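You operate a simulated robot arm through the tools that you are given. There is no shell and no other tool. Be economical: measure what you need, move in short steps, check, and stop when the job is done.

The job below is to be done with a simulated two-armed robot. You get a single attempt, and the scene is never put back.

JOB
Clamp the blue spacer block in the vice and rub its rust off with the red-grip sander.
Fine: sander back; open the vice again and put the block back. Set down upright: what you pick out, red-grip sander. What is to be rubbed or washed off counts as gone when no trace of it is left.

It is judged by the outcome, as a careful person would: the job done as asked, and still so three seconds after it is handed in. It fails if anything else is knocked over, pushed out of place, dropped, spilled or broken.

ROBOT AND FRAMES
Two 7-joint arms with fingered hands on one trunk that stands fixed in place. Base frame: the origin is at the foot of the trunk, x ahead of it, y to its left, z up; the work surface is at about z = 0.88. Lengths are in m, angles in rad, forces in N, time in s.
The left shoulder is at [0.051, 0.152, 1.147], the right one opposite. With the tool pointing down near the work surface each hand reaches from about 0.42 to 0.82 m from the base axis, measured 20 degrees to its own side. Payload 3.8 kg a hand.
The tool frame of a hand sits at the grasp point between the pads (the TCP): z along the fingers, y along the line on which they close. The tips reach 0.03 m beyond it. Largest opening 0.104 m; the body of the gripper starts 0.035 m behind the TCP. The gripper is a hand of 5 fingers: y runs from the thumb to the fingers, the wrist lies at [-0.015, -0.104, -0.178] in the tool frame, and closing takes about 1.5 s.
Orientation is that of the tool frame in the base frame, as a unit quaternion [w, x, y, z]. With the fingers straight down and the wrist toward the robot, the tool's x, y and z point along [0, 1, 0], [1, 0, 0] and [0, 0, -1] of the base frame.

CONTROLS
- The arms move only by the tool drive_tool. It takes "left_plan", "right_plan" or both (then of equal length, played together; a hand with none holds still); each is a list of rows, each an object (a shift or turn left out is 0, a gripper value left out holds the last) with "xyz": the shift along the tool's x, y, z in m, a list of three; "rot": the turn, a rotation vector about the tool's x, y, z in rad, a list of three. In form: [{"xyz": [tx, ty, tz], "rot": [rx, ry, rz]}, ...]. A call has 1 to 10 rows; each row shifts and turns the commanded pose from where the row before left it, along the tool's axes as they then stand. "left_hand" and "right_hand" are, for a hand that has rows, the opening, from 0 (shut) to 1 (fully open), set as the call begins (left out, the last holds). A row lasts 0.2 s, in which the tool goes at most 0.05 m and 0.15 rad; a call with a longer step from one row to the next is refused whole, and so is a gripper value outside its range. Where a pose cannot be reached the arm comes as near as it can. A force on the tool above 40 N (or 10 N above the force at the start of the call, whichever is more), or a blocked arm, ends the call early, and 0.2 s more pass. The fingers move at their own pace (about 0.072 m/s each) and stop on an object; they squeeze with about 26 N. The grip force told is the motor's: it shows also when the fingers shut on nothing. Time passes only in rows, and 0.2 s behind the last, so rows that do not move let the fingers close. It gives the time, the measured TCP pose, the force on the tool (base axes), the opening and the grip force at its end, in the units of the frame above (readings bear some noise), with the torque about the TCP (base axes, N m) and any sound that the robot's microphone picked up, and new pictures: "pictures" is both (left out), scene, wrist or none (wrist: the cameras of the hands that moved).
- Cameras (640 x 400 px; columns grow to the right, rows downward): "scene" is now at [0.1491, -0.0422, 1.3216]; the picture's right is [-0.44, -0.90, 0.06], its down [-0.32, 0.09, -0.94] and it looks along [0.84, -0.43, -0.33] (base axes); focal length 214 px, centre (320, 200). "left" rides on the left gripper at [-0.08, -0.078, -0.141] in its tool frame; the picture's right is [-0.78, -0.30, 0.56], its down [0.53, -0.78, 0.33] and it looks along [0.33, 0.56, 0.76] (tool axes); focal length 247 px, centre (320, 200). "right" rides on the right gripper at [0.08, -0.078, -0.141] in its tool frame; the picture's right is [-0.78, 0.30, -0.56], its down [-0.53, -0.78, 0.33] and it looks along [-0.33, 0.56, 0.76] (tool axes); focal length 247 px, centre (320, 200). There is no depth. A picture from a camera that has moved, and an enlarged one, comes with that camera's place and axes in the base frame and with its lens.
- move_column(by): slides the trunk up (or, below 0, down) by that many m; the arms and the scene camera ride with it, the base frame stays. It gives what a move gives, with no picture.
- hand_shape(shape, hand): the hand has 5 fingers and takes this shape, open, in about a second: jaw (thumb against the fingers, like two jaws); tri (thumb and two fingers); tip (a fingertip pinch); poke (one finger out to press); point (the index stretched); flat (the hand flat); cup (the hand cupped); fist (a fist). The gripper value then closes the fingers along that shape, each until it touches; the sizes above hold for jaw. It gives what a move gives, with no picture.
- aim_head(pan, tilt): turns the head with the scene camera to pan (to the left, within 1.396 rad either way) and tilt (down, from -0.506 to 1.204), counted from straight ahead of the robot. It gives what a move gives, and a new picture of the scene camera.
- zoom(camera, box): a new picture of the part [left, top, right, bottom] of that camera's present view, enlarged. It takes no simulated time.
- sign_off(): hands the job in; it is judged then, once.

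Work in short steps. Places have to be worked out from the pictures, the camera data and where the tool is seen: move nearer, look again, correct. Check each grasp and each placing, and mend what went wrong. You have 120 turns and 200 pictures in all, those below and enlarged ones among them. Open the grippers and draw the arms clear of the work before you hand the job in, unless the task says otherwise; then end with one line.

The tools are called as a command line: name --argument value ..., lists and objects as JSON in quotes. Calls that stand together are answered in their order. drive_tool: Moves the arms, as the interface text tells. Its arguments: {"type":"object","properties":{"left_plan":{"type":"array","items":{"type":"object","properties":{"xyz":{"type":"array","items":{"type":"number"}},"rot":{"type":"array","items":{"type":"number"}}}}},"left_hand":{"type":"number"},"right_plan":{"type":"array","items":{"type":"object","properties":{"xyz":{"type":"array","items":{"type":"number"}},"rot":{"type":"array","items":{"type":"number"}}}}},"right_hand":{"type":"number"},"pictures":{"type":"string","enum":["both","scene","wrist","none"]}},"required":[]} The other tools are called the same way: move_column (by) slides the trunk up or down; hand_shape (shape, hand) gives the hand a shape; aim_head (pan, tilt) turns the head that bears the scene camera; zoom (camera, box) takes an enlarged picture of a part of a camera's view; sign_off () hands the job in.

At the start:

```text
clock: 0.0
left_tcp_pos: [0.4311, -0.0194, 1.2745]
left_orientation: [0.0, 0.707, 0.707, 0.0]
left_ft_force: [-0.9, -0.1, 0.6]
left_moment: [0.02, -0.01, 0.01]
left_grip_width: 0.1034
left_grip_force: 0.0
left_shape: jaw
right_tcp_pos: [0.2621, -0.4082, 1.2741]
right_orientation: [0.0, 0.707, 0.707, 0.0]
right_ft_force: [0.0, 0.5, 0.5]
right_moment: [-0.01, 0.0, 0.0]
right_grip_width: 0.1038
right_grip_force: 0.0
right_shape: jaw
trunk travel left (down, up): [-0.225, 0.231]
head pan, tilt: [-0.457, 0.211]
```

scene: 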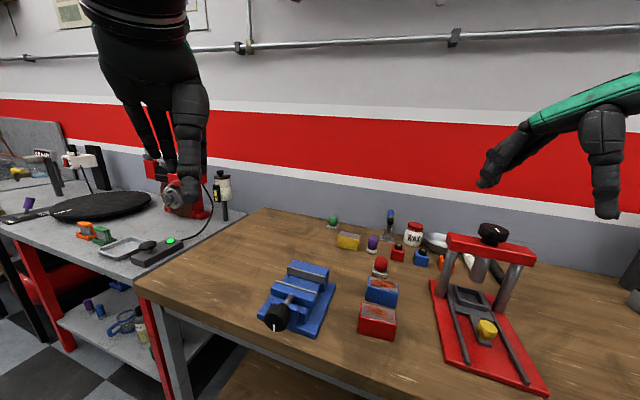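
right: 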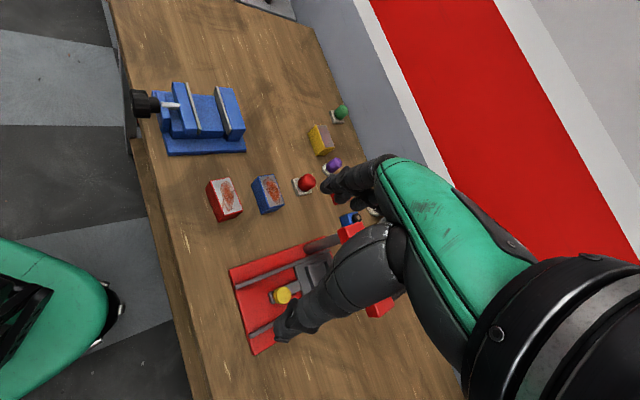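
left: 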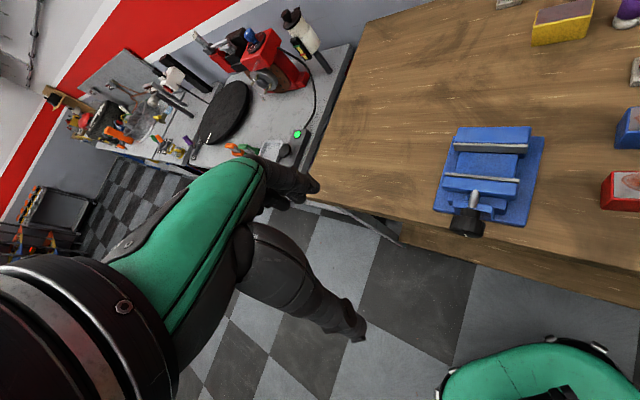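

I first look closer at the vice, blocks and the sanders.

zoom --camera "scene" --box '[240, 200, 480, 350]'

zoom --camera "right" --box '[120, 60, 400, 235]'

```text
2.67 times, centred on (360, 275) of scene
camera zoom: at [0.1491, -0.0422, 1.3216], right [-0.44, -0.9, 0.06], down [-0.32, 0.09, -0.94], along [0.84, -0.43, -0.33], focal length 572 px, centre (213, 0)
```

zoom: 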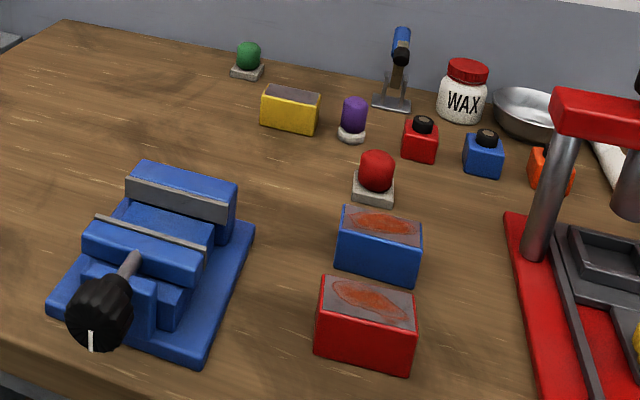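

```text
2.29 times, centred on (260, 148) of right
camera zoom: at [0.1851, -0.3261, 1.4167], right [0.3, -0.78, 0.56], down [-0.78, -0.53, -0.33], along [0.56, -0.33, -0.76], focal length 564 px, centre (457, 320)
```

zoom: 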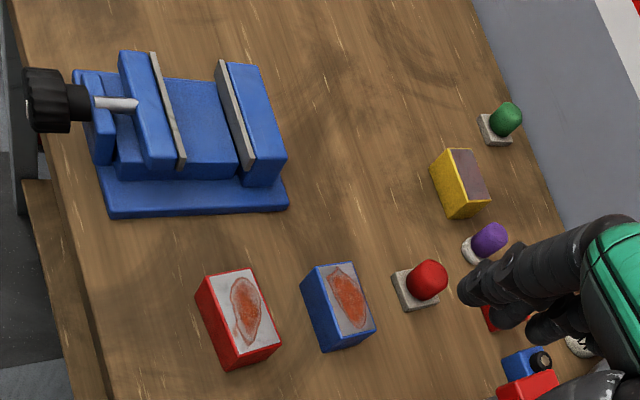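

The blue block looks to be near (0.486,-0.418), the red sander at (0.567,-0.486), the vice knob at (0.467,-0.129,0.961) with the vice axis skewed about -45°. I turn the head down for a better view.

aim_head --pan -0.6 --tilt 0.7

zoom --camera "left" --box '[400, 90, 640, 240]'

```text
clock: 0.9
left_tcp_pos: [0.4312, -0.0194, 1.2731]
left_orientation: [0.0, 0.707, 0.707, 0.0]
left_ft_force: [0.1, 0.1, -0.4]
left_moment: [0.0, -0.02, 0.01]
left_grip_width: 0.1036
left_grip_force: 0.1
left_shape: jaw
right_tcp_pos: [0.2623, -0.4067, 1.2765]
right_orientation: [0.0, 0.707, 0.707, 0.0]
right_ft_force: [0.4, 1.0, -0.5]
right_moment: [0.01, 0.01, 0.01]
right_grip_width: 0.1037
right_grip_force: 0.1
right_shape: jaw
trunk travel left (down, up): [-0.225, 0.231]
head pan, tilt: [-0.6, 0.7]
camera scene: at [0.1294, -0.0491, 1.2797], right [-0.56, -0.83, 0.08], down [-0.63, 0.36, -0.68], along [0.53, -0.43, -0.73], focal length 214 px, centre (320, 200)
```

scene: 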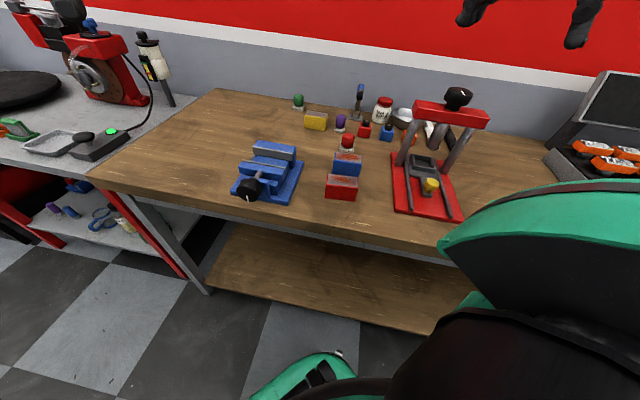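

```text
2.67 times, centred on (520, 165) of left
camera zoom: at [0.353, -0.1005, 1.4151], right [-0.3, -0.78, -0.56], down [-0.78, 0.53, -0.33], along [0.56, 0.33, -0.76], focal length 659 px, centre (-213, 293)
```

zoom: 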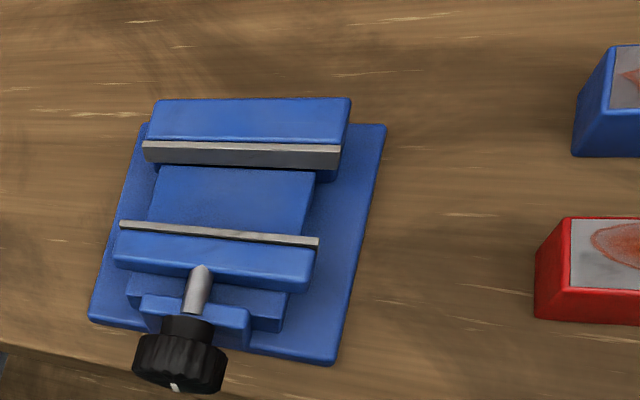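

The table turns out to be turned 45°, so blocks and vice share the same axes (depth direction about (0.71,-0.71)). I bring the right hand above the blue block and start to yaw it so that it closes along the block's long side.

drive_tool --right_plan '[{"xyz": [-0.002, 0.037, 0.02]}, {"xyz": [-0.002, 0.037, 0.02]}, {"xyz": [-0.002, 0.037, 0.02]}, {"xyz": [-0.002, 0.037, 0.02]}, {"xyz": [-0.002, 0.037, 0.02]}, {"xyz": [0, 0.037, 0.02]}, {"rot": [0, 0, -0.14]}, {"rot": [0, 0, -0.14]}, {"rot": [0, 0, -0.14]}, {"rot": [0, 0, -0.14]}]' --pictures "both"

```text
clock: 3.1
left_tcp_pos: [0.4308, -0.0195, 1.2736]
left_orientation: [0.0, 0.707, 0.707, -0.001]
left_ft_force: [-0.1, 1.0, 0.6]
left_moment: [0.01, 0.03, 0.01]
left_grip_width: 0.1036
left_grip_force: 0.0
left_shape: jaw
right_tcp_pos: [0.4857, -0.4173, 1.1568]
right_orientation: [0.0, 0.485, 0.875, 0.001]
right_ft_force: [0.4, -0.9, -0.1]
right_moment: [0.01, -0.01, 0.02]
right_grip_width: 0.1035
right_grip_force: 0.1
right_shape: jaw
trunk travel left (down, up): [-0.225, 0.231]
head pan, tilt: [-0.6, 0.7]
camera scene: at [0.1298, -0.0493, 1.2795], right [-0.56, -0.82, 0.08], down [-0.63, 0.36, -0.68], along [0.53, -0.43, -0.73], focal length 214 px, centre (320, 200)
camera right: at [0.3783, -0.3903, 1.2969], right [0.66, -0.5, 0.56], down [-0.37, -0.87, -0.33], along [0.65, 0.01, -0.76], focal length 247 px, centre (320, 200)
```

scene: 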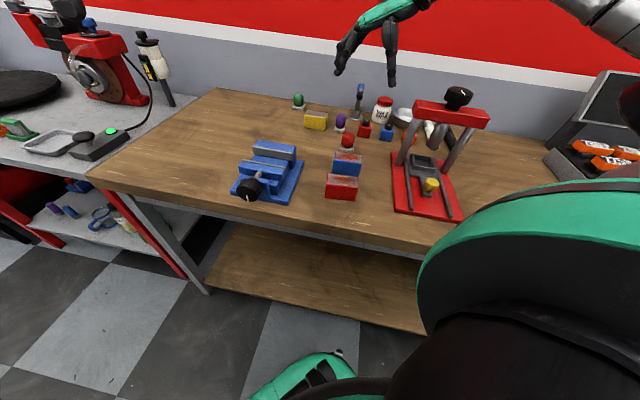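
right: 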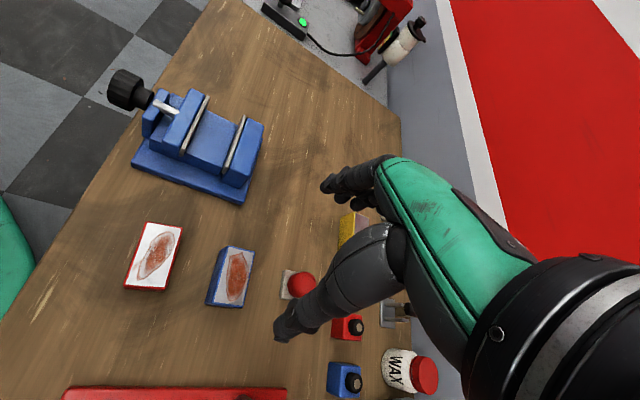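

The block again comes out at about (0.489,-0.422). I zoom to get corners and heights.

zoom --camera "right" --box '[110, 210, 350, 360]'

zoom --camera "right" --box '[80, 50, 320, 200]'

zoom --camera "scene" --box '[220, 80, 480, 240]'

```text
2.67 times, centred on (230, 285) of right
camera zoom: at [0.3783, -0.3903, 1.2969], right [0.66, -0.5, 0.56], down [-0.37, -0.87, -0.33], along [0.65, 0.01, -0.76], focal length 659 px, centre (560, -27)
```

zoom: 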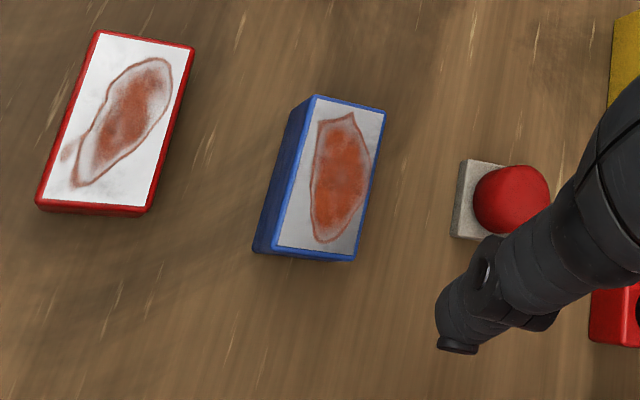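

```text
2.67 times, centred on (200, 125) of right
camera zoom: at [0.3783, -0.3903, 1.2969], right [0.66, -0.5, 0.56], down [-0.37, -0.87, -0.33], along [0.65, 0.01, -0.76], focal length 659 px, centre (640, 400)
```

zoom: 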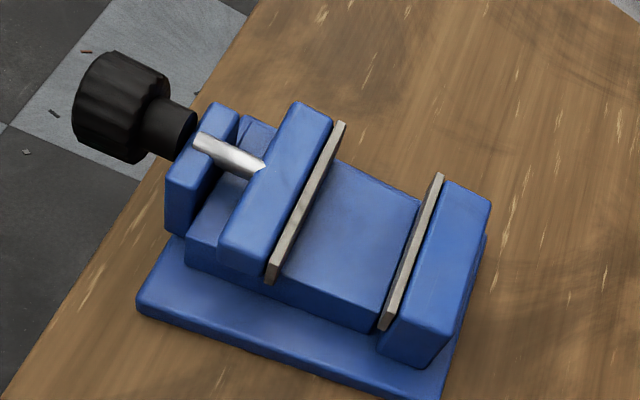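

```text
2.46 times, centred on (350, 160) of scene
camera zoom: at [0.1298, -0.0493, 1.2795], right [-0.56, -0.82, 0.08], down [-0.63, 0.36, -0.68], along [0.53, -0.43, -0.73], focal length 528 px, centre (246, 298)
```

zoom: 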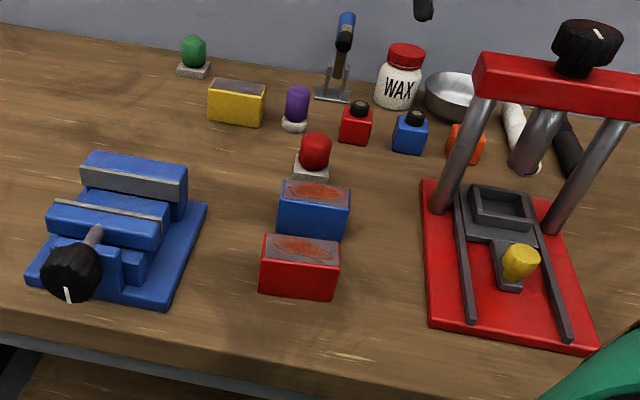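

Block top ≈ z 0.93, centre (0.488,-0.421), long axis yaw ≈ 48°; vice gap centre ≈ (0.559,-0.219), jaw tops ≈ 0.948, gap 0.057. I finish the yaw and descend to z≈1.0 to check.

drive_tool --right_plan '[{"rot": [0, 0, -0.139]}, {"rot": [0, 0, -0.139]}, {"xyz": [-0.002, 0, 0.04]}, {"xyz": [-0.002, -0.001, 0.04]}, {"xyz": [0, 0, 0.04]}, {"xyz": [0, 0, 0.037]}]' --pictures "both"

```text
clock: 4.5
left_tcp_pos: [0.4315, -0.0199, 1.2741]
left_orientation: [-0.001, 0.707, 0.707, -0.001]
left_ft_force: [0.8, -0.5, -0.3]
left_moment: [0.02, 0.01, 0.02]
left_grip_width: 0.1038
left_grip_force: 0.0
left_shape: jaw
right_tcp_pos: [0.4883, -0.4205, 0.9997]
right_orientation: [0.001, 0.358, 0.934, 0.0]
right_ft_force: [-0.1, -0.4, -0.4]
right_moment: [0.01, 0.01, 0.06]
right_grip_width: 0.1038
right_grip_force: 0.1
right_shape: jaw
trunk travel left (down, up): [-0.225, 0.231]
head pan, tilt: [-0.6, 0.7]
camera scene: at [0.1299, -0.0495, 1.2795], right [-0.56, -0.82, 0.08], down [-0.63, 0.36, -0.68], along [0.53, -0.43, -0.73], focal length 214 px, centre (320, 200)
camera right: at [0.3779, -0.4238, 1.1403], right [0.77, -0.3, 0.56], down [-0.12, -0.94, -0.33], along [0.62, 0.19, -0.76], focal length 247 px, centre (320, 200)
```

scene: 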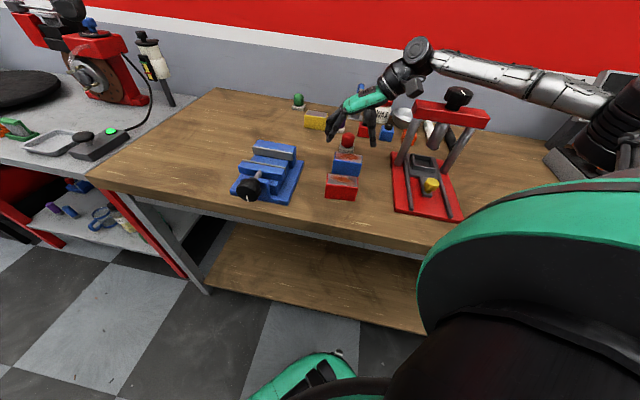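
right: 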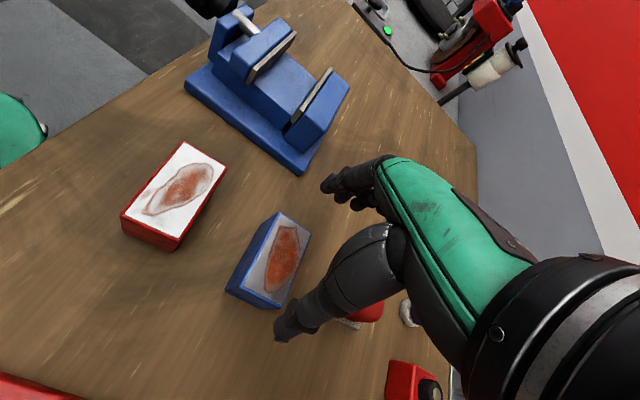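

The hand is centred over the block and the forearm clears the press. I descend to the grasp height.

drive_tool --right_plan '[{"xyz": [0, 0, 0.02]}, {"xyz": [0, 0, 0.02]}, {"xyz": [0, 0, 0.015]}, {"xyz": [0, 0, 0.009]}]' --pictures "both"

```text
clock: 5.5
left_tcp_pos: [0.4292, -0.0197, 1.2742]
left_orientation: [0.0, 0.707, 0.707, 0.0]
left_ft_force: [0.0, -0.3, 0.0]
left_moment: [-0.02, 0.0, 0.02]
left_grip_width: 0.1037
left_grip_force: 0.1
left_shape: jaw
right_tcp_pos: [0.4867, -0.4203, 0.9349]
right_orientation: [0.0, 0.358, 0.934, 0.0]
right_ft_force: [-0.3, -0.4, 0.4]
right_moment: [0.01, -0.01, 0.03]
right_grip_width: 0.1042
right_grip_force: 0.0
right_shape: jaw
trunk travel left (down, up): [-0.225, 0.231]
head pan, tilt: [-0.6, 0.7]
camera scene: at [0.1296, -0.0492, 1.2796], right [-0.56, -0.82, 0.08], down [-0.63, 0.36, -0.68], along [0.53, -0.43, -0.73], focal length 214 px, centre (320, 200)
camera right: at [0.3762, -0.4239, 1.0751], right [0.77, -0.3, 0.56], down [-0.12, -0.94, -0.33], along [0.62, 0.19, -0.76], focal length 247 px, centre (320, 200)
```

scene: 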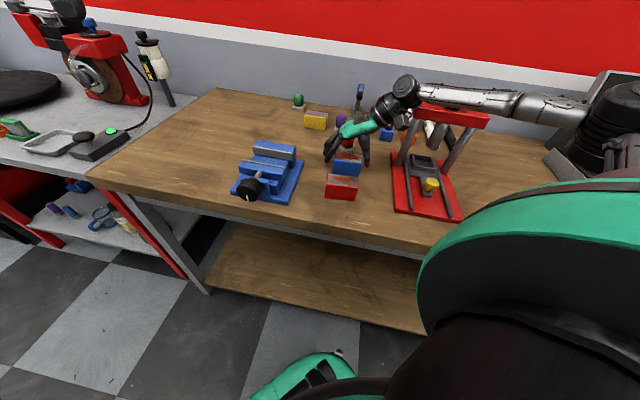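
right: 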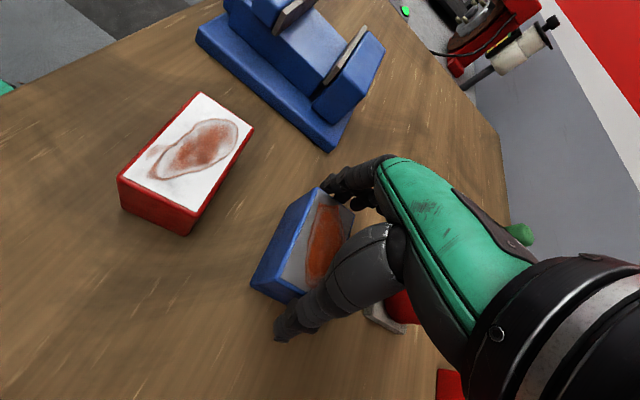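

The forearm now passes in front of the press top; I zoom in to see clearances at the press and near the sander.

zoom --camera "scene" --box '[300, 60, 540, 210]'

zoom --camera "right" --box '[230, 150, 470, 350]'

```text
2.67 times, centred on (420, 135) of scene
camera zoom: at [0.1296, -0.0492, 1.2796], right [-0.56, -0.82, 0.08], down [-0.63, 0.36, -0.68], along [0.53, -0.43, -0.73], focal length 572 px, centre (53, 373)
```

zoom: 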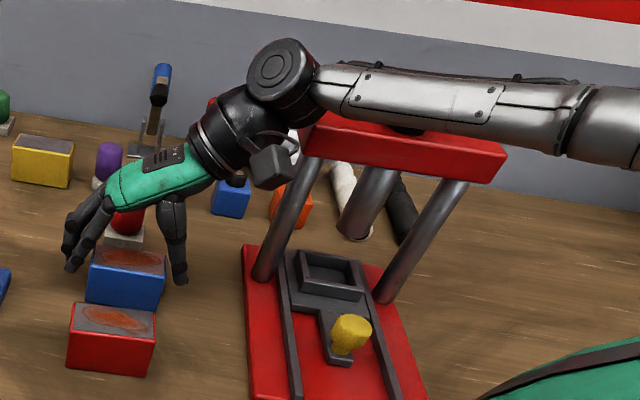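

```text
2.00 times, centred on (350, 250) of right
camera zoom: at [0.3762, -0.4239, 1.0751], right [0.77, -0.3, 0.56], down [-0.12, -0.94, -0.33], along [0.62, 0.19, -0.76], focal length 494 px, centre (260, 100)
```

zoom: 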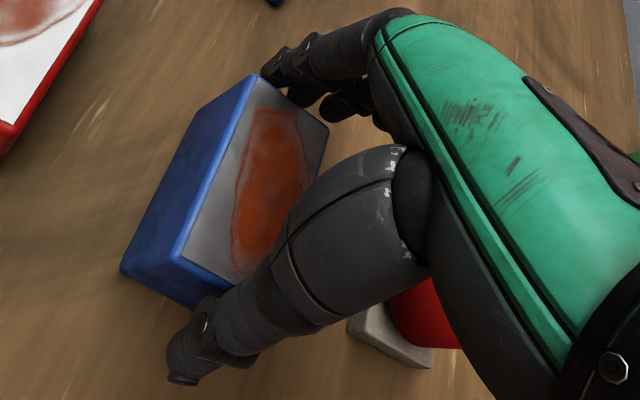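

No contact anywhere yet, the fingers straddle the block ends. I close the hand in place.

drive_tool --right_hand 0 --right_plan '[{}, {}, {}, {}, {}, {}, {}]' --pictures "wrist"

```text
clock: 7.1
left_tcp_pos: [0.4306, -0.0206, 1.2727]
left_orientation: [-0.001, 0.707, 0.707, 0.0]
left_ft_force: [0.1, 0.0, 0.0]
left_moment: [0.01, -0.01, -0.01]
left_grip_width: 0.1035
left_grip_force: 0.1
left_shape: jaw
right_tcp_pos: [0.4872, -0.4213, 0.9335]
right_orientation: [0.0, 0.358, 0.934, 0.0]
right_ft_force: [-0.8, -0.8, -0.6]
right_moment: [-0.01, 0.04, 0.01]
right_grip_width: 0.0753
right_grip_force: 26.0
right_shape: jaw
trunk travel left (down, up): [-0.225, 0.231]
head pan, tilt: [-0.6, 0.7]
camera right: at [0.3762, -0.424, 1.0752], right [0.77, -0.3, 0.56], down [-0.12, -0.94, -0.33], along [0.62, 0.19, -0.76], focal length 247 px, centre (320, 200)
```

right: 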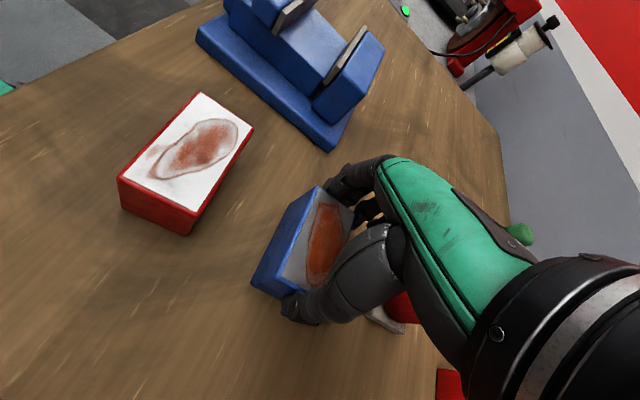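

Gripped at 0.075 m, 26 N. I lift straight up.

drive_tool --right_plan '[{"xyz": [0, 0, -0.01]}, {"xyz": [0, 0, -0.03]}, {"xyz": [0, 0, -0.03]}, {"xyz": [0, 0, -0.03]}, {"xyz": [0, 0, -0.02]}]' --pictures "both"

```text
clock: 8.3
left_tcp_pos: [0.432, -0.0203, 1.2753]
left_orientation: [0.0, 0.707, 0.707, -0.001]
left_ft_force: [-0.1, 0.1, 0.0]
left_moment: [0.01, 0.01, 0.01]
left_grip_width: 0.1038
left_grip_force: 0.2
left_shape: jaw
right_tcp_pos: [0.4853, -0.4208, 1.0535]
right_orientation: [-0.001, 0.358, 0.934, 0.0]
right_ft_force: [-0.7, 0.6, -4.4]
right_moment: [-0.01, -0.01, 0.0]
right_grip_width: 0.0748
right_grip_force: 25.8
right_shape: jaw
trunk travel left (down, up): [-0.225, 0.231]
head pan, tilt: [-0.6, 0.7]
camera scene: at [0.1297, -0.0492, 1.2796], right [-0.56, -0.82, 0.08], down [-0.63, 0.36, -0.68], along [0.53, -0.43, -0.73], focal length 214 px, centre (320, 200)
camera right: at [0.3747, -0.4236, 1.1947], right [0.77, -0.3, 0.56], down [-0.12, -0.94, -0.33], along [0.62, 0.19, -0.76], focal length 247 px, centre (320, 200)
```

scene: 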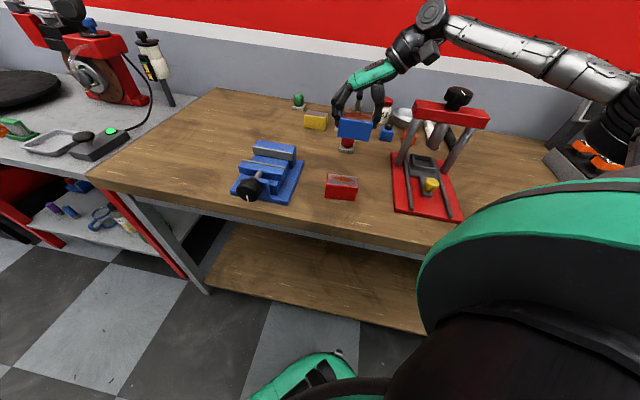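
right: 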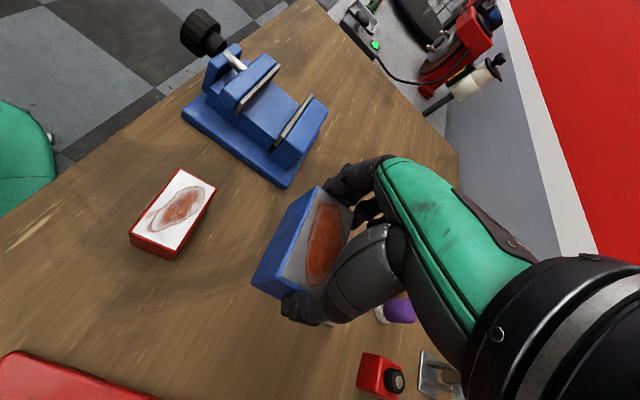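

Block held. I carry it over the vice at height 1.05 and turn 3° to match the jaws.

drive_tool --right_plan '[{"xyz": [0.0135, 0.033, 0]}, {"xyz": [0.0135, 0.033, 0]}, {"xyz": [0.0135, 0.033, 0]}, {"xyz": [0.0135, 0.033, 0]}, {"xyz": [0.0135, 0.033, 0]}, {"xyz": [0.0135, 0.033, 0]}, {"rot": [0, 0, 0.05]}]' --pictures "both"

aim_head --pan -0.4 --tilt 0.6

zoom --camera "scene" --box '[220, 100, 460, 250]'

zoom --camera "right" --box '[180, 120, 420, 320]'

```text
clock: 9.9
left_tcp_pos: [0.431, -0.0205, 1.274]
left_orientation: [0.0, 0.707, 0.707, 0.0]
left_ft_force: [-0.7, -0.4, -0.3]
left_moment: [-0.01, -0.01, 0.0]
left_grip_width: 0.1035
left_grip_force: 0.2
left_shape: jaw
right_tcp_pos: [0.5599, -0.221, 1.0528]
right_orientation: [0.0, 0.381, 0.924, 0.0]
right_ft_force: [0.4, 0.3, -4.5]
right_moment: [0.02, -0.06, 0.0]
right_grip_width: 0.0753
right_grip_force: 26.5
right_shape: jaw
trunk travel left (down, up): [-0.225, 0.231]
head pan, tilt: [-0.6, 0.7]
camera scene: at [0.1295, -0.0496, 1.2796], right [-0.56, -0.82, 0.08], down [-0.63, 0.36, -0.68], along [0.53, -0.43, -0.73], focal length 214 px, centre (320, 200)
camera right: at [0.4487, -0.219, 1.1944], right [0.76, -0.34, 0.56], down [-0.17, -0.93, -0.33], along [0.63, 0.16, -0.76], focal length 247 px, centre (320, 200)
```

scene: 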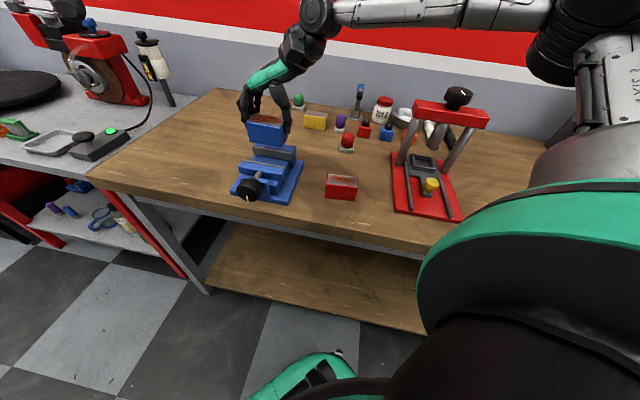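
right: 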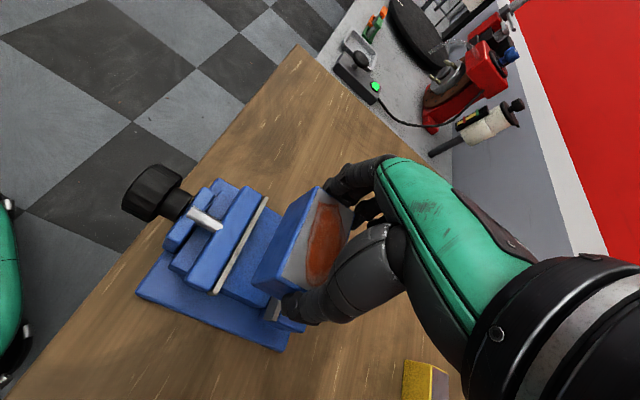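

```text
clock: 10.7
left_tcp_pos: [0.4321, -0.0202, 1.2734]
left_orientation: [-0.001, 0.707, 0.707, -0.001]
left_ft_force: [-0.3, 0.7, 0.1]
left_moment: [0.01, 0.03, 0.03]
left_grip_width: 0.1036
left_grip_force: 0.1
left_shape: jaw
right_tcp_pos: [0.5604, -0.2221, 1.0537]
right_orientation: [-0.001, 0.382, 0.924, 0.0]
right_ft_force: [-0.7, -0.3, -4.6]
right_moment: [-0.02, 0.0, 0.05]
right_grip_width: 0.0749
right_grip_force: 25.9
right_shape: jaw
trunk travel left (down, up): [-0.225, 0.231]
head pan, tilt: [-0.4, 0.6]
camera scene: at [0.1424, -0.0358, 1.2864], right [-0.39, -0.92, 0.05], down [-0.63, 0.22, -0.74], along [0.67, -0.32, -0.67], focal length 214 px, centre (320, 200)
```

scene: 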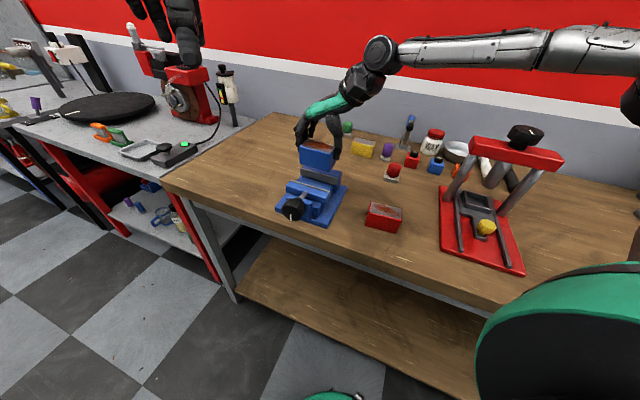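

```text
2.67 times, centred on (340, 175) of scene
camera zoom: at [0.1424, -0.0358, 1.2864], right [-0.39, -0.92, 0.05], down [-0.63, 0.22, -0.74], along [0.67, -0.32, -0.67], focal length 572 px, centre (267, 267)
```

zoom: 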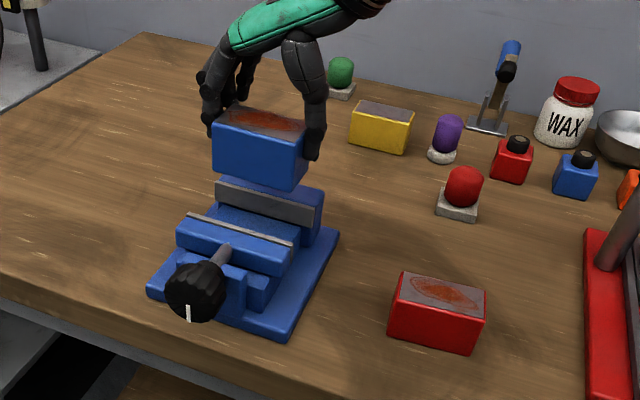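

```text
2.00 times, centred on (300, 220) of right
camera zoom: at [0.449, -0.2191, 1.1943], right [0.76, -0.34, 0.56], down [-0.17, -0.93, -0.33], along [0.63, 0.16, -0.76], focal length 494 px, centre (360, 160)
```

zoom: 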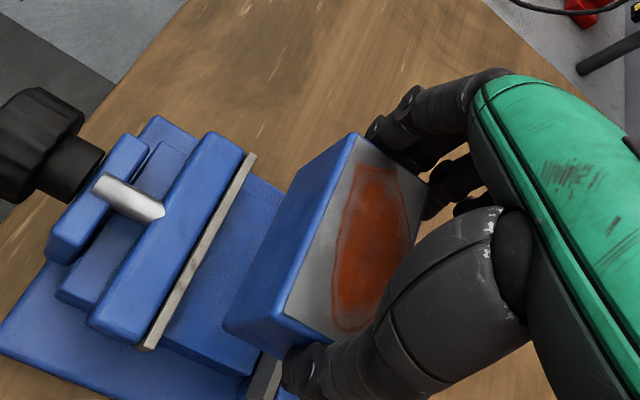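

Alignment looks right (block centre depth e≈0.551, gap 0.519–0.578). I descend in steps watching the force.

drive_tool --right_plan '[{"xyz": [0.002, 0, 0.02]}, {"xyz": [0, 0, 0.02]}, {"xyz": [0, 0, 0.015]}]' --pictures "both"

zoom --camera "scene" --box '[250, 120, 390, 240]'

zoom --camera "right" --box '[180, 120, 420, 320]'

```text
clock: 11.5
left_tcp_pos: [0.4309, -0.0185, 1.2736]
left_orientation: [0.0, 0.707, 0.707, 0.0]
left_ft_force: [-0.7, 0.1, 0.0]
left_moment: [0.01, 0.0, 0.02]
left_grip_width: 0.1036
left_grip_force: 0.0
left_shape: jaw
right_tcp_pos: [0.5586, -0.2189, 1.0002]
right_orientation: [-0.001, 0.382, 0.924, -0.001]
right_ft_force: [-0.8, 0.3, -5.4]
right_moment: [-0.01, 0.0, 0.02]
right_grip_width: 0.0751
right_grip_force: 26.0
right_shape: jaw
trunk travel left (down, up): [-0.225, 0.231]
head pan, tilt: [-0.4, 0.6]
camera scene: at [0.1427, -0.0357, 1.2864], right [-0.39, -0.92, 0.05], down [-0.63, 0.22, -0.74], along [0.67, -0.32, -0.67], focal length 214 px, centre (320, 200)
camera right: at [0.4471, -0.2162, 1.1403], right [0.76, -0.34, 0.56], down [-0.17, -0.93, -0.33], along [0.63, 0.16, -0.76], focal length 247 px, centre (320, 200)
```

scene: 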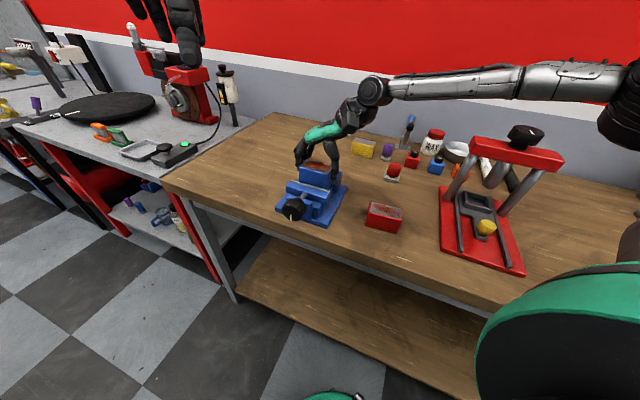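
right: 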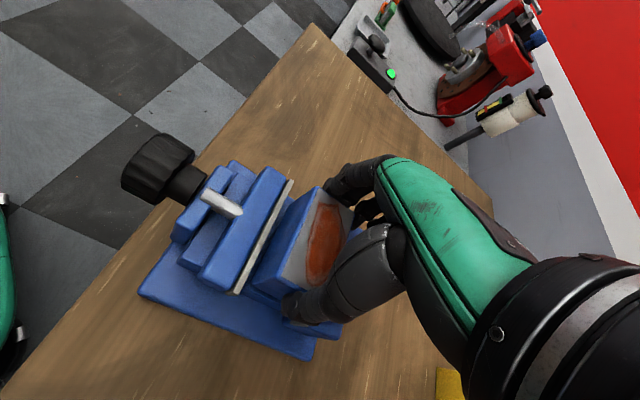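

```text
3.33 times, centred on (320, 180) of scene
camera zoom: at [0.1427, -0.0357, 1.2864], right [-0.39, -0.92, 0.05], down [-0.63, 0.22, -0.74], along [0.67, -0.32, -0.67], focal length 715 px, centre (320, 267)
```

zoom: 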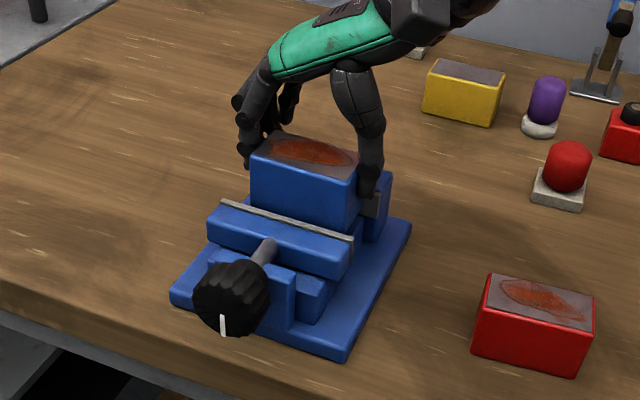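

```text
2.00 times, centred on (300, 220) of right
camera zoom: at [0.4471, -0.2162, 1.1403], right [0.76, -0.34, 0.56], down [-0.17, -0.93, -0.33], along [0.63, 0.16, -0.76], focal length 494 px, centre (360, 160)
```

zoom: 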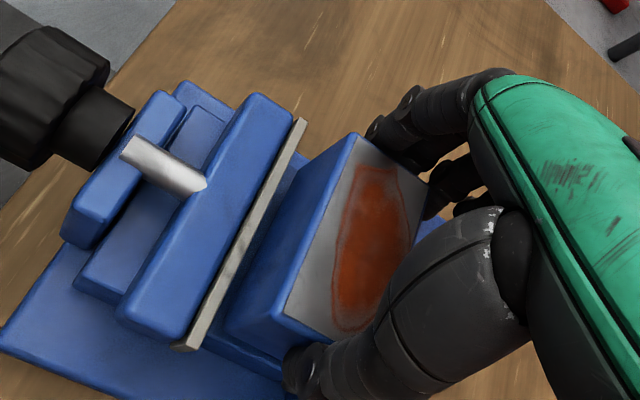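

The block has entered just above the jaws with about 1 cm clearance on the near side, so I shift 3 mm nearer and lower the rest gently.

drive_tool --right_plan '[{"xyz": [0.003, 0, 0]}, {"xyz": [0, 0, 0.006]}, {"xyz": [0, 0, 0.005]}, {"xyz": [0, 0, 0.004]}, {"xyz": [0, 0, 0.003]}]' --pictures "wrist"

zoom --camera "scene" --box '[250, 120, 390, 240]'

```text
clock: 12.7
left_tcp_pos: [0.4291, -0.0198, 1.275]
left_orientation: [-0.001, 0.708, 0.707, 0.0]
left_ft_force: [-0.3, 0.5, -0.2]
left_moment: [0.01, 0.0, -0.03]
left_grip_width: 0.1037
left_grip_force: 0.0
left_shape: jaw
right_tcp_pos: [0.5551, -0.2162, 0.9843]
right_orientation: [0.003, 0.381, 0.924, 0.001]
right_ft_force: [0.2, -1.6, 6.2]
right_moment: [-0.1, 0.11, -0.05]
right_grip_width: 0.0749
right_grip_force: 26.4
right_shape: jaw
trunk travel left (down, up): [-0.225, 0.231]
head pan, tilt: [-0.4, 0.6]
camera right: at [0.4438, -0.2134, 1.1243], right [0.76, -0.34, 0.56], down [-0.17, -0.93, -0.33], along [0.63, 0.16, -0.76], focal length 247 px, centre (320, 200)
```

right: 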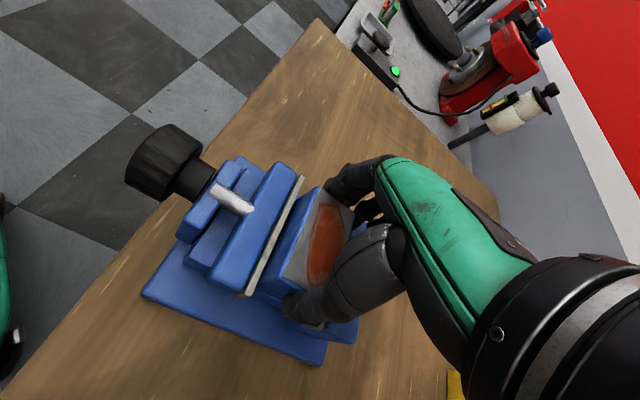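

```text
3.33 times, centred on (320, 180) of scene
camera zoom: at [0.1409, -0.0356, 1.2869], right [-0.39, -0.92, 0.05], down [-0.63, 0.22, -0.74], along [0.67, -0.32, -0.67], focal length 715 px, centre (320, 267)
```

zoom: 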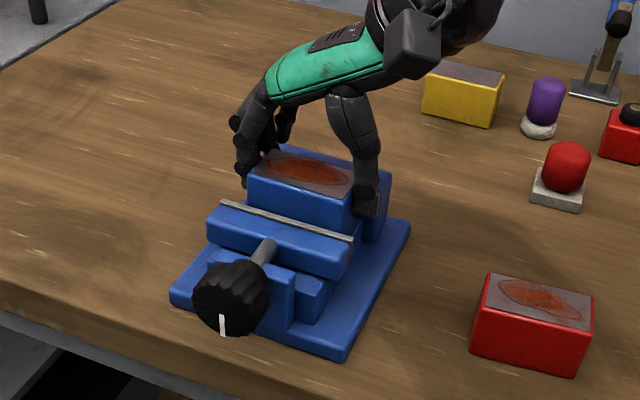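

Upward force appeared at TCP z 0.984: either the block is on the bed or the fingers touch a jaw. I zoom to judge.

zoom --camera "right" --box '[200, 140, 400, 360]'

zoom --camera "scene" --box '[285, 130, 355, 190]'

```text
1.82 times, centred on (300, 250) of right
camera zoom: at [0.4438, -0.2134, 1.1243], right [0.76, -0.34, 0.56], down [-0.17, -0.93, -0.33], along [0.63, 0.16, -0.76], focal length 449 px, centre (356, 109)
```

zoom: 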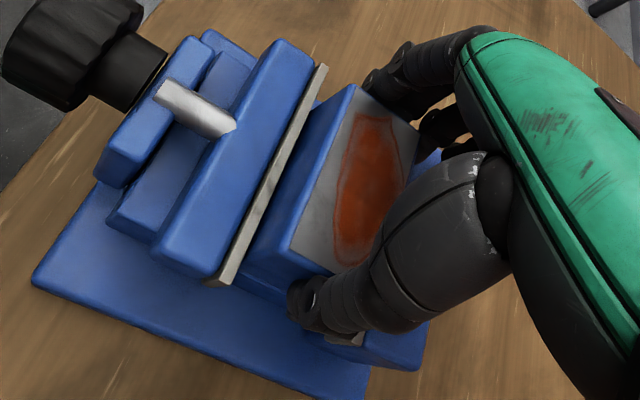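

```text
6.67 times, centred on (320, 160) of scene
camera zoom: at [0.1409, -0.0356, 1.2869], right [-0.39, -0.92, 0.05], down [-0.63, 0.22, -0.74], along [0.67, -0.32, -0.67], focal length 1430 px, centre (320, 467)
```

zoom: 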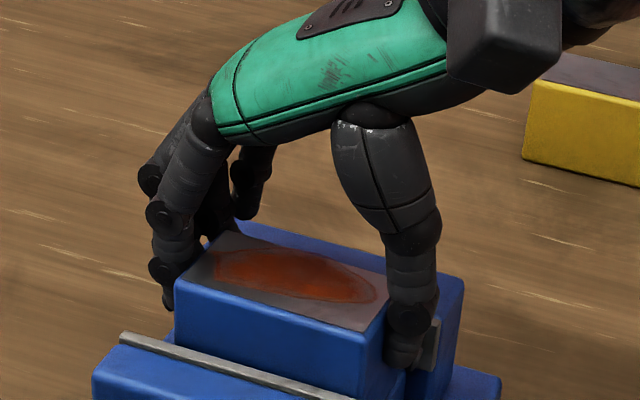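

It looks seated or within a few mm of the bed. I open the hand and let it settle.

drive_tool --right_hand 1 --right_plan '[{}, {}, {}, {}, {}]' --pictures "wrist"

zoom --camera "scene" --box '[265, 120, 365, 230]'

```text
clock: 13.9
left_tcp_pos: [0.4303, -0.021, 1.273]
left_orientation: [0.0, 0.707, 0.707, -0.001]
left_ft_force: [-0.4, 0.1, -0.7]
left_moment: [0.04, -0.02, 0.0]
left_grip_width: 0.1033
left_grip_force: 0.0
left_shape: jaw
right_tcp_pos: [0.5555, -0.2152, 0.9816]
right_orientation: [0.0, 0.381, 0.924, 0.0]
right_ft_force: [0.2, 0.6, -0.5]
right_moment: [0.0, -0.01, -0.03]
right_grip_width: 0.1036
right_grip_force: 0.0
right_shape: jaw
trunk travel left (down, up): [-0.225, 0.231]
head pan, tilt: [-0.4, 0.6]
camera right: at [0.4446, -0.213, 1.1225], right [0.76, -0.34, 0.56], down [-0.17, -0.93, -0.33], along [0.63, 0.16, -0.76], focal length 247 px, centre (320, 200)
```

right: 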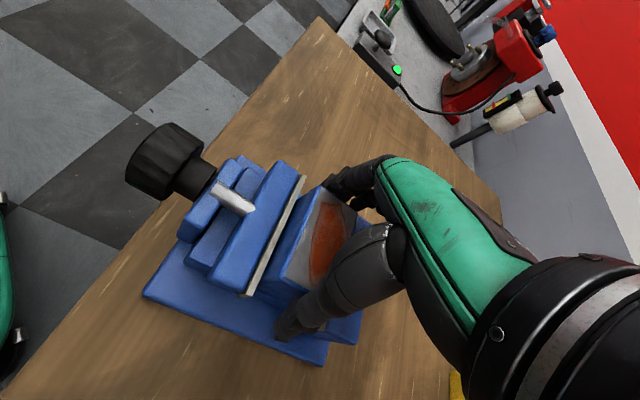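

```text
3.64 times, centred on (315, 175) of scene
camera zoom: at [0.1422, -0.0354, 1.2865], right [-0.39, -0.92, 0.05], down [-0.63, 0.22, -0.74], along [0.67, -0.32, -0.67], focal length 780 px, centre (338, 291)
```

zoom: 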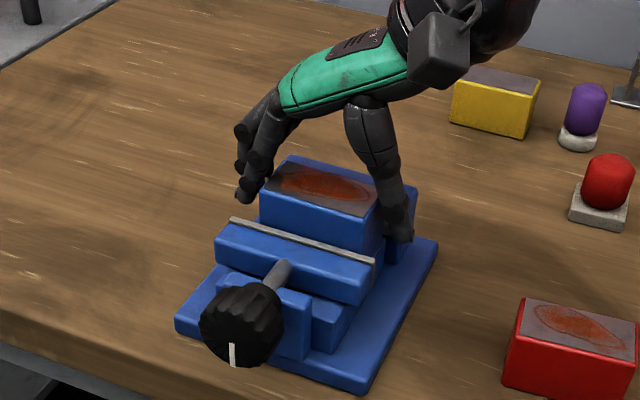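

The block stands in the vice. I lift the right hand and draw it back to the right.

drive_tool --right_plan '[{"xyz": [0, 0, -0.02]}, {"xyz": [0, 0, -0.04]}, {"xyz": [0, 0, -0.05]}, {"xyz": [0, 0, -0.04]}, {"xyz": [0, -0.05, 0]}, {"xyz": [0, -0.05, 0]}, {"xyz": [0, -0.05, 0]}, {"xyz": [0, -0.05, 0]}]' --pictures "scene"

zoom --camera "scene" --box '[255, 130, 375, 235]'

zoom --camera "left" --box '[400, 90, 640, 240]'

```text
clock: 15.7
left_tcp_pos: [0.4291, -0.022, 1.2726]
left_orientation: [0.0, 0.707, 0.707, 0.0]
left_ft_force: [-0.3, -0.4, 0.3]
left_moment: [-0.01, -0.03, 0.02]
left_grip_width: 0.1035
left_grip_force: 0.1
left_shape: jaw
right_tcp_pos: [0.4123, -0.3584, 1.1297]
right_orientation: [0.0, 0.382, 0.924, 0.0]
right_ft_force: [0.5, 0.8, -0.2]
right_moment: [0.0, -0.03, -0.01]
right_grip_width: 0.1038
right_grip_force: 0.1
right_shape: jaw
trunk travel left (down, up): [-0.225, 0.231]
head pan, tilt: [-0.4, 0.6]
camera scene: at [0.1409, -0.0373, 1.2866], right [-0.39, -0.92, 0.05], down [-0.63, 0.22, -0.74], along [0.67, -0.32, -0.67], focal length 214 px, centre (320, 200)
```

scene: 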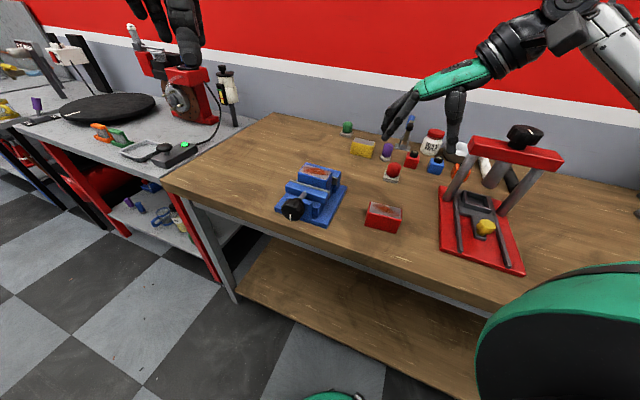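

```text
3.81 times, centred on (315, 182) of scene
camera zoom: at [0.1409, -0.0373, 1.2866], right [-0.39, -0.92, 0.05], down [-0.63, 0.22, -0.74], along [0.67, -0.32, -0.67], focal length 817 px, centre (339, 267)
```

zoom: 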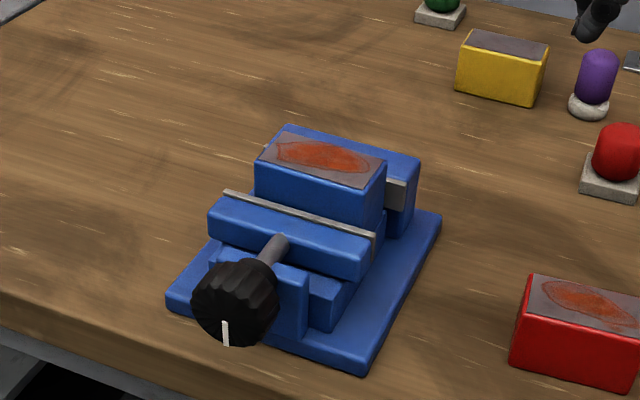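

```text
2.67 times, centred on (520, 165) of left
camera zoom: at [0.352, -0.1025, 1.4152], right [-0.3, -0.78, -0.56], down [-0.78, 0.53, -0.33], along [0.56, 0.34, -0.76], focal length 659 px, centre (-213, 293)
```

zoom: 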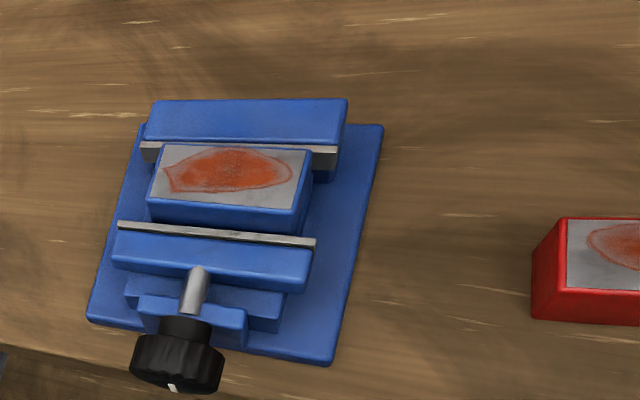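

Block is seated well. Now the left hand: the knob is near (0.473,-0.132,0.947), axis along (0.71,-0.71,0). I move the left hand closer and yaw it toward the vice axis.

drive_tool --left_plan '[{"xyz": [-0.023, 0.005, 0.031]}, {"xyz": [-0.023, 0.005, 0.031]}, {"xyz": [-0.023, 0.005, 0.031]}, {"xyz": [-0.023, 0.005, 0.031]}, {"rot": [0, 0, 0.131]}, {"rot": [0, 0, 0.131]}, {"rot": [0, 0, 0.131]}, {"rot": [0, 0, 0.131]}, {"rot": [0, 0, 0.131]}, {"rot": [0, 0, 0.131]}]' --pictures "scene"

drive_tool --left_plan '[{"rot": [-0.14, 0, 0]}, {"rot": [-0.14, 0, 0]}, {"rot": [-0.14, 0, 0]}, {"rot": [-0.14, 0, 0]}, {"rot": [-0.14, 0, 0]}, {"rot": [-0.14, 0, 0]}]' --pictures "both"

```text
clock: 17.9
left_tcp_pos: [0.4509, -0.1124, 1.1498]
left_orientation: [0.0, 0.925, 0.381, 0.0]
left_ft_force: [0.5, -0.1, -0.4]
left_moment: [-0.01, 0.0, -0.01]
left_grip_width: 0.1036
left_grip_force: 0.0
left_shape: jaw
right_tcp_pos: [0.4135, -0.3562, 1.1296]
right_orientation: [0.0, 0.382, 0.924, 0.0]
right_ft_force: [-0.8, 0.2, -0.2]
right_moment: [0.01, -0.02, -0.01]
right_grip_width: 0.1036
right_grip_force: 0.0
right_shape: jaw
trunk travel left (down, up): [-0.225, 0.231]
head pan, tilt: [-0.4, 0.6]
camera scene: at [0.1421, -0.0354, 1.2865], right [-0.39, -0.92, 0.05], down [-0.63, 0.22, -0.74], along [0.67, -0.32, -0.67], focal length 214 px, centre (320, 200)
```

scene: 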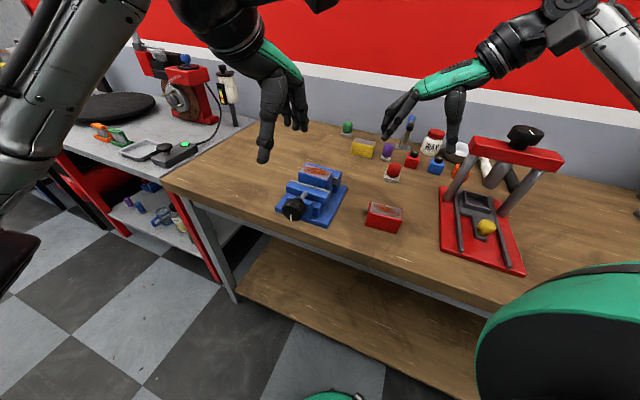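

```text
clock: 19.3
left_tcp_pos: [0.451, -0.1121, 1.1508]
left_orientation: [0.378, 0.843, 0.349, 0.156]
left_ft_force: [0.6, -0.5, 1.1]
left_moment: [0.03, -0.05, -0.02]
left_grip_width: 0.1037
left_grip_force: 0.1
left_shape: jaw
right_tcp_pos: [0.4136, -0.3557, 1.13]
right_orientation: [0.0, 0.382, 0.924, 0.001]
right_ft_force: [-0.5, 0.0, -0.5]
right_moment: [0.01, 0.0, -0.02]
right_grip_width: 0.104
right_grip_force: 0.1
right_shape: jaw
trunk travel left (down, up): [-0.225, 0.231]
head pan, tilt: [-0.4, 0.6]
camera scene: at [0.1417, -0.0352, 1.2866], right [-0.39, -0.92, 0.05], down [-0.63, 0.22, -0.74], along [0.67, -0.32, -0.67], focal length 214 px, centre (320, 200)
camera left: at [0.2832, -0.0575, 1.1865], right [-0.4, -0.7, -0.59], down [0.19, 0.57, -0.8], along [0.9, -0.43, -0.09], focal length 247 px, centre (320, 200)
```

scene: 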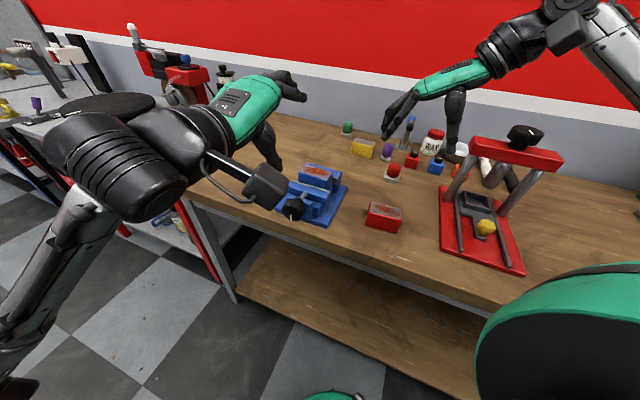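
left: 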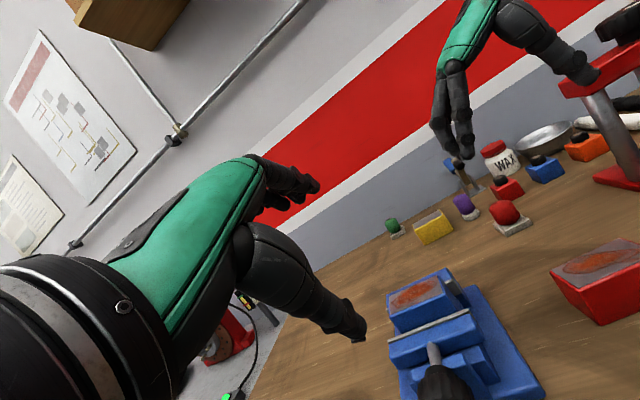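

Works smoothly. I finish the pitch so the fingers point horizontally along the vice axis.

drive_tool --left_plan '[{"rot": [-0.122, 0, 0]}, {"rot": [-0.122, 0, 0]}, {"rot": [-0.122, 0, 0]}, {"rot": [-0.122, 0, 0]}, {"rot": [-0.122, 0, 0]}, {"rot": [-0.12, 0, 0]}]' --pictures "both"

```text
clock: 20.7
left_tcp_pos: [0.45, -0.1128, 1.1494]
left_orientation: [0.654, 0.653, 0.271, 0.271]
left_ft_force: [0.8, -0.4, 0.5]
left_moment: [0.01, 0.03, -0.02]
left_grip_width: 0.1035
left_grip_force: 0.0
left_shape: jaw
right_tcp_pos: [0.4141, -0.3573, 1.129]
right_orientation: [0.0, 0.382, 0.924, 0.001]
right_ft_force: [0.2, -0.4, -0.8]
right_moment: [-0.01, 0.0, 0.02]
right_grip_width: 0.1037
right_grip_force: 0.3
right_shape: jaw
trunk travel left (down, up): [-0.225, 0.231]
head pan, tilt: [-0.4, 0.6]
camera scene: at [0.1418, -0.0359, 1.2865], right [-0.39, -0.92, 0.05], down [-0.63, 0.22, -0.74], along [0.67, -0.32, -0.67], focal length 214 px, centre (320, 200)
camera left: at [0.2938, -0.07, 1.0726], right [-0.16, -0.94, -0.3], down [0.61, 0.14, -0.78], along [0.77, -0.3, 0.56], focal length 247 px, centre (320, 200)
```

scene: 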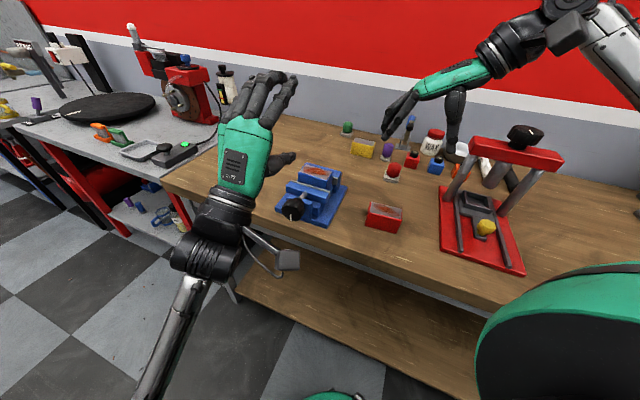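
left: 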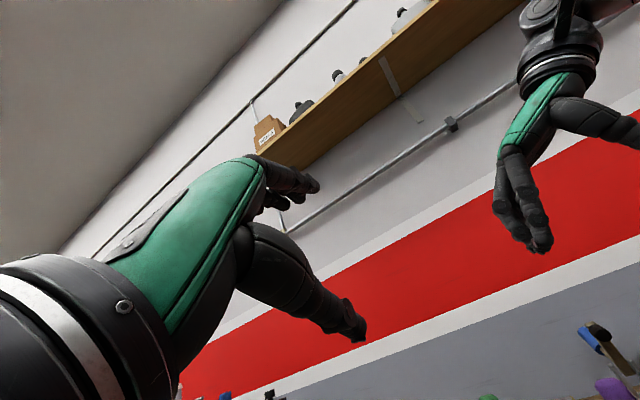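

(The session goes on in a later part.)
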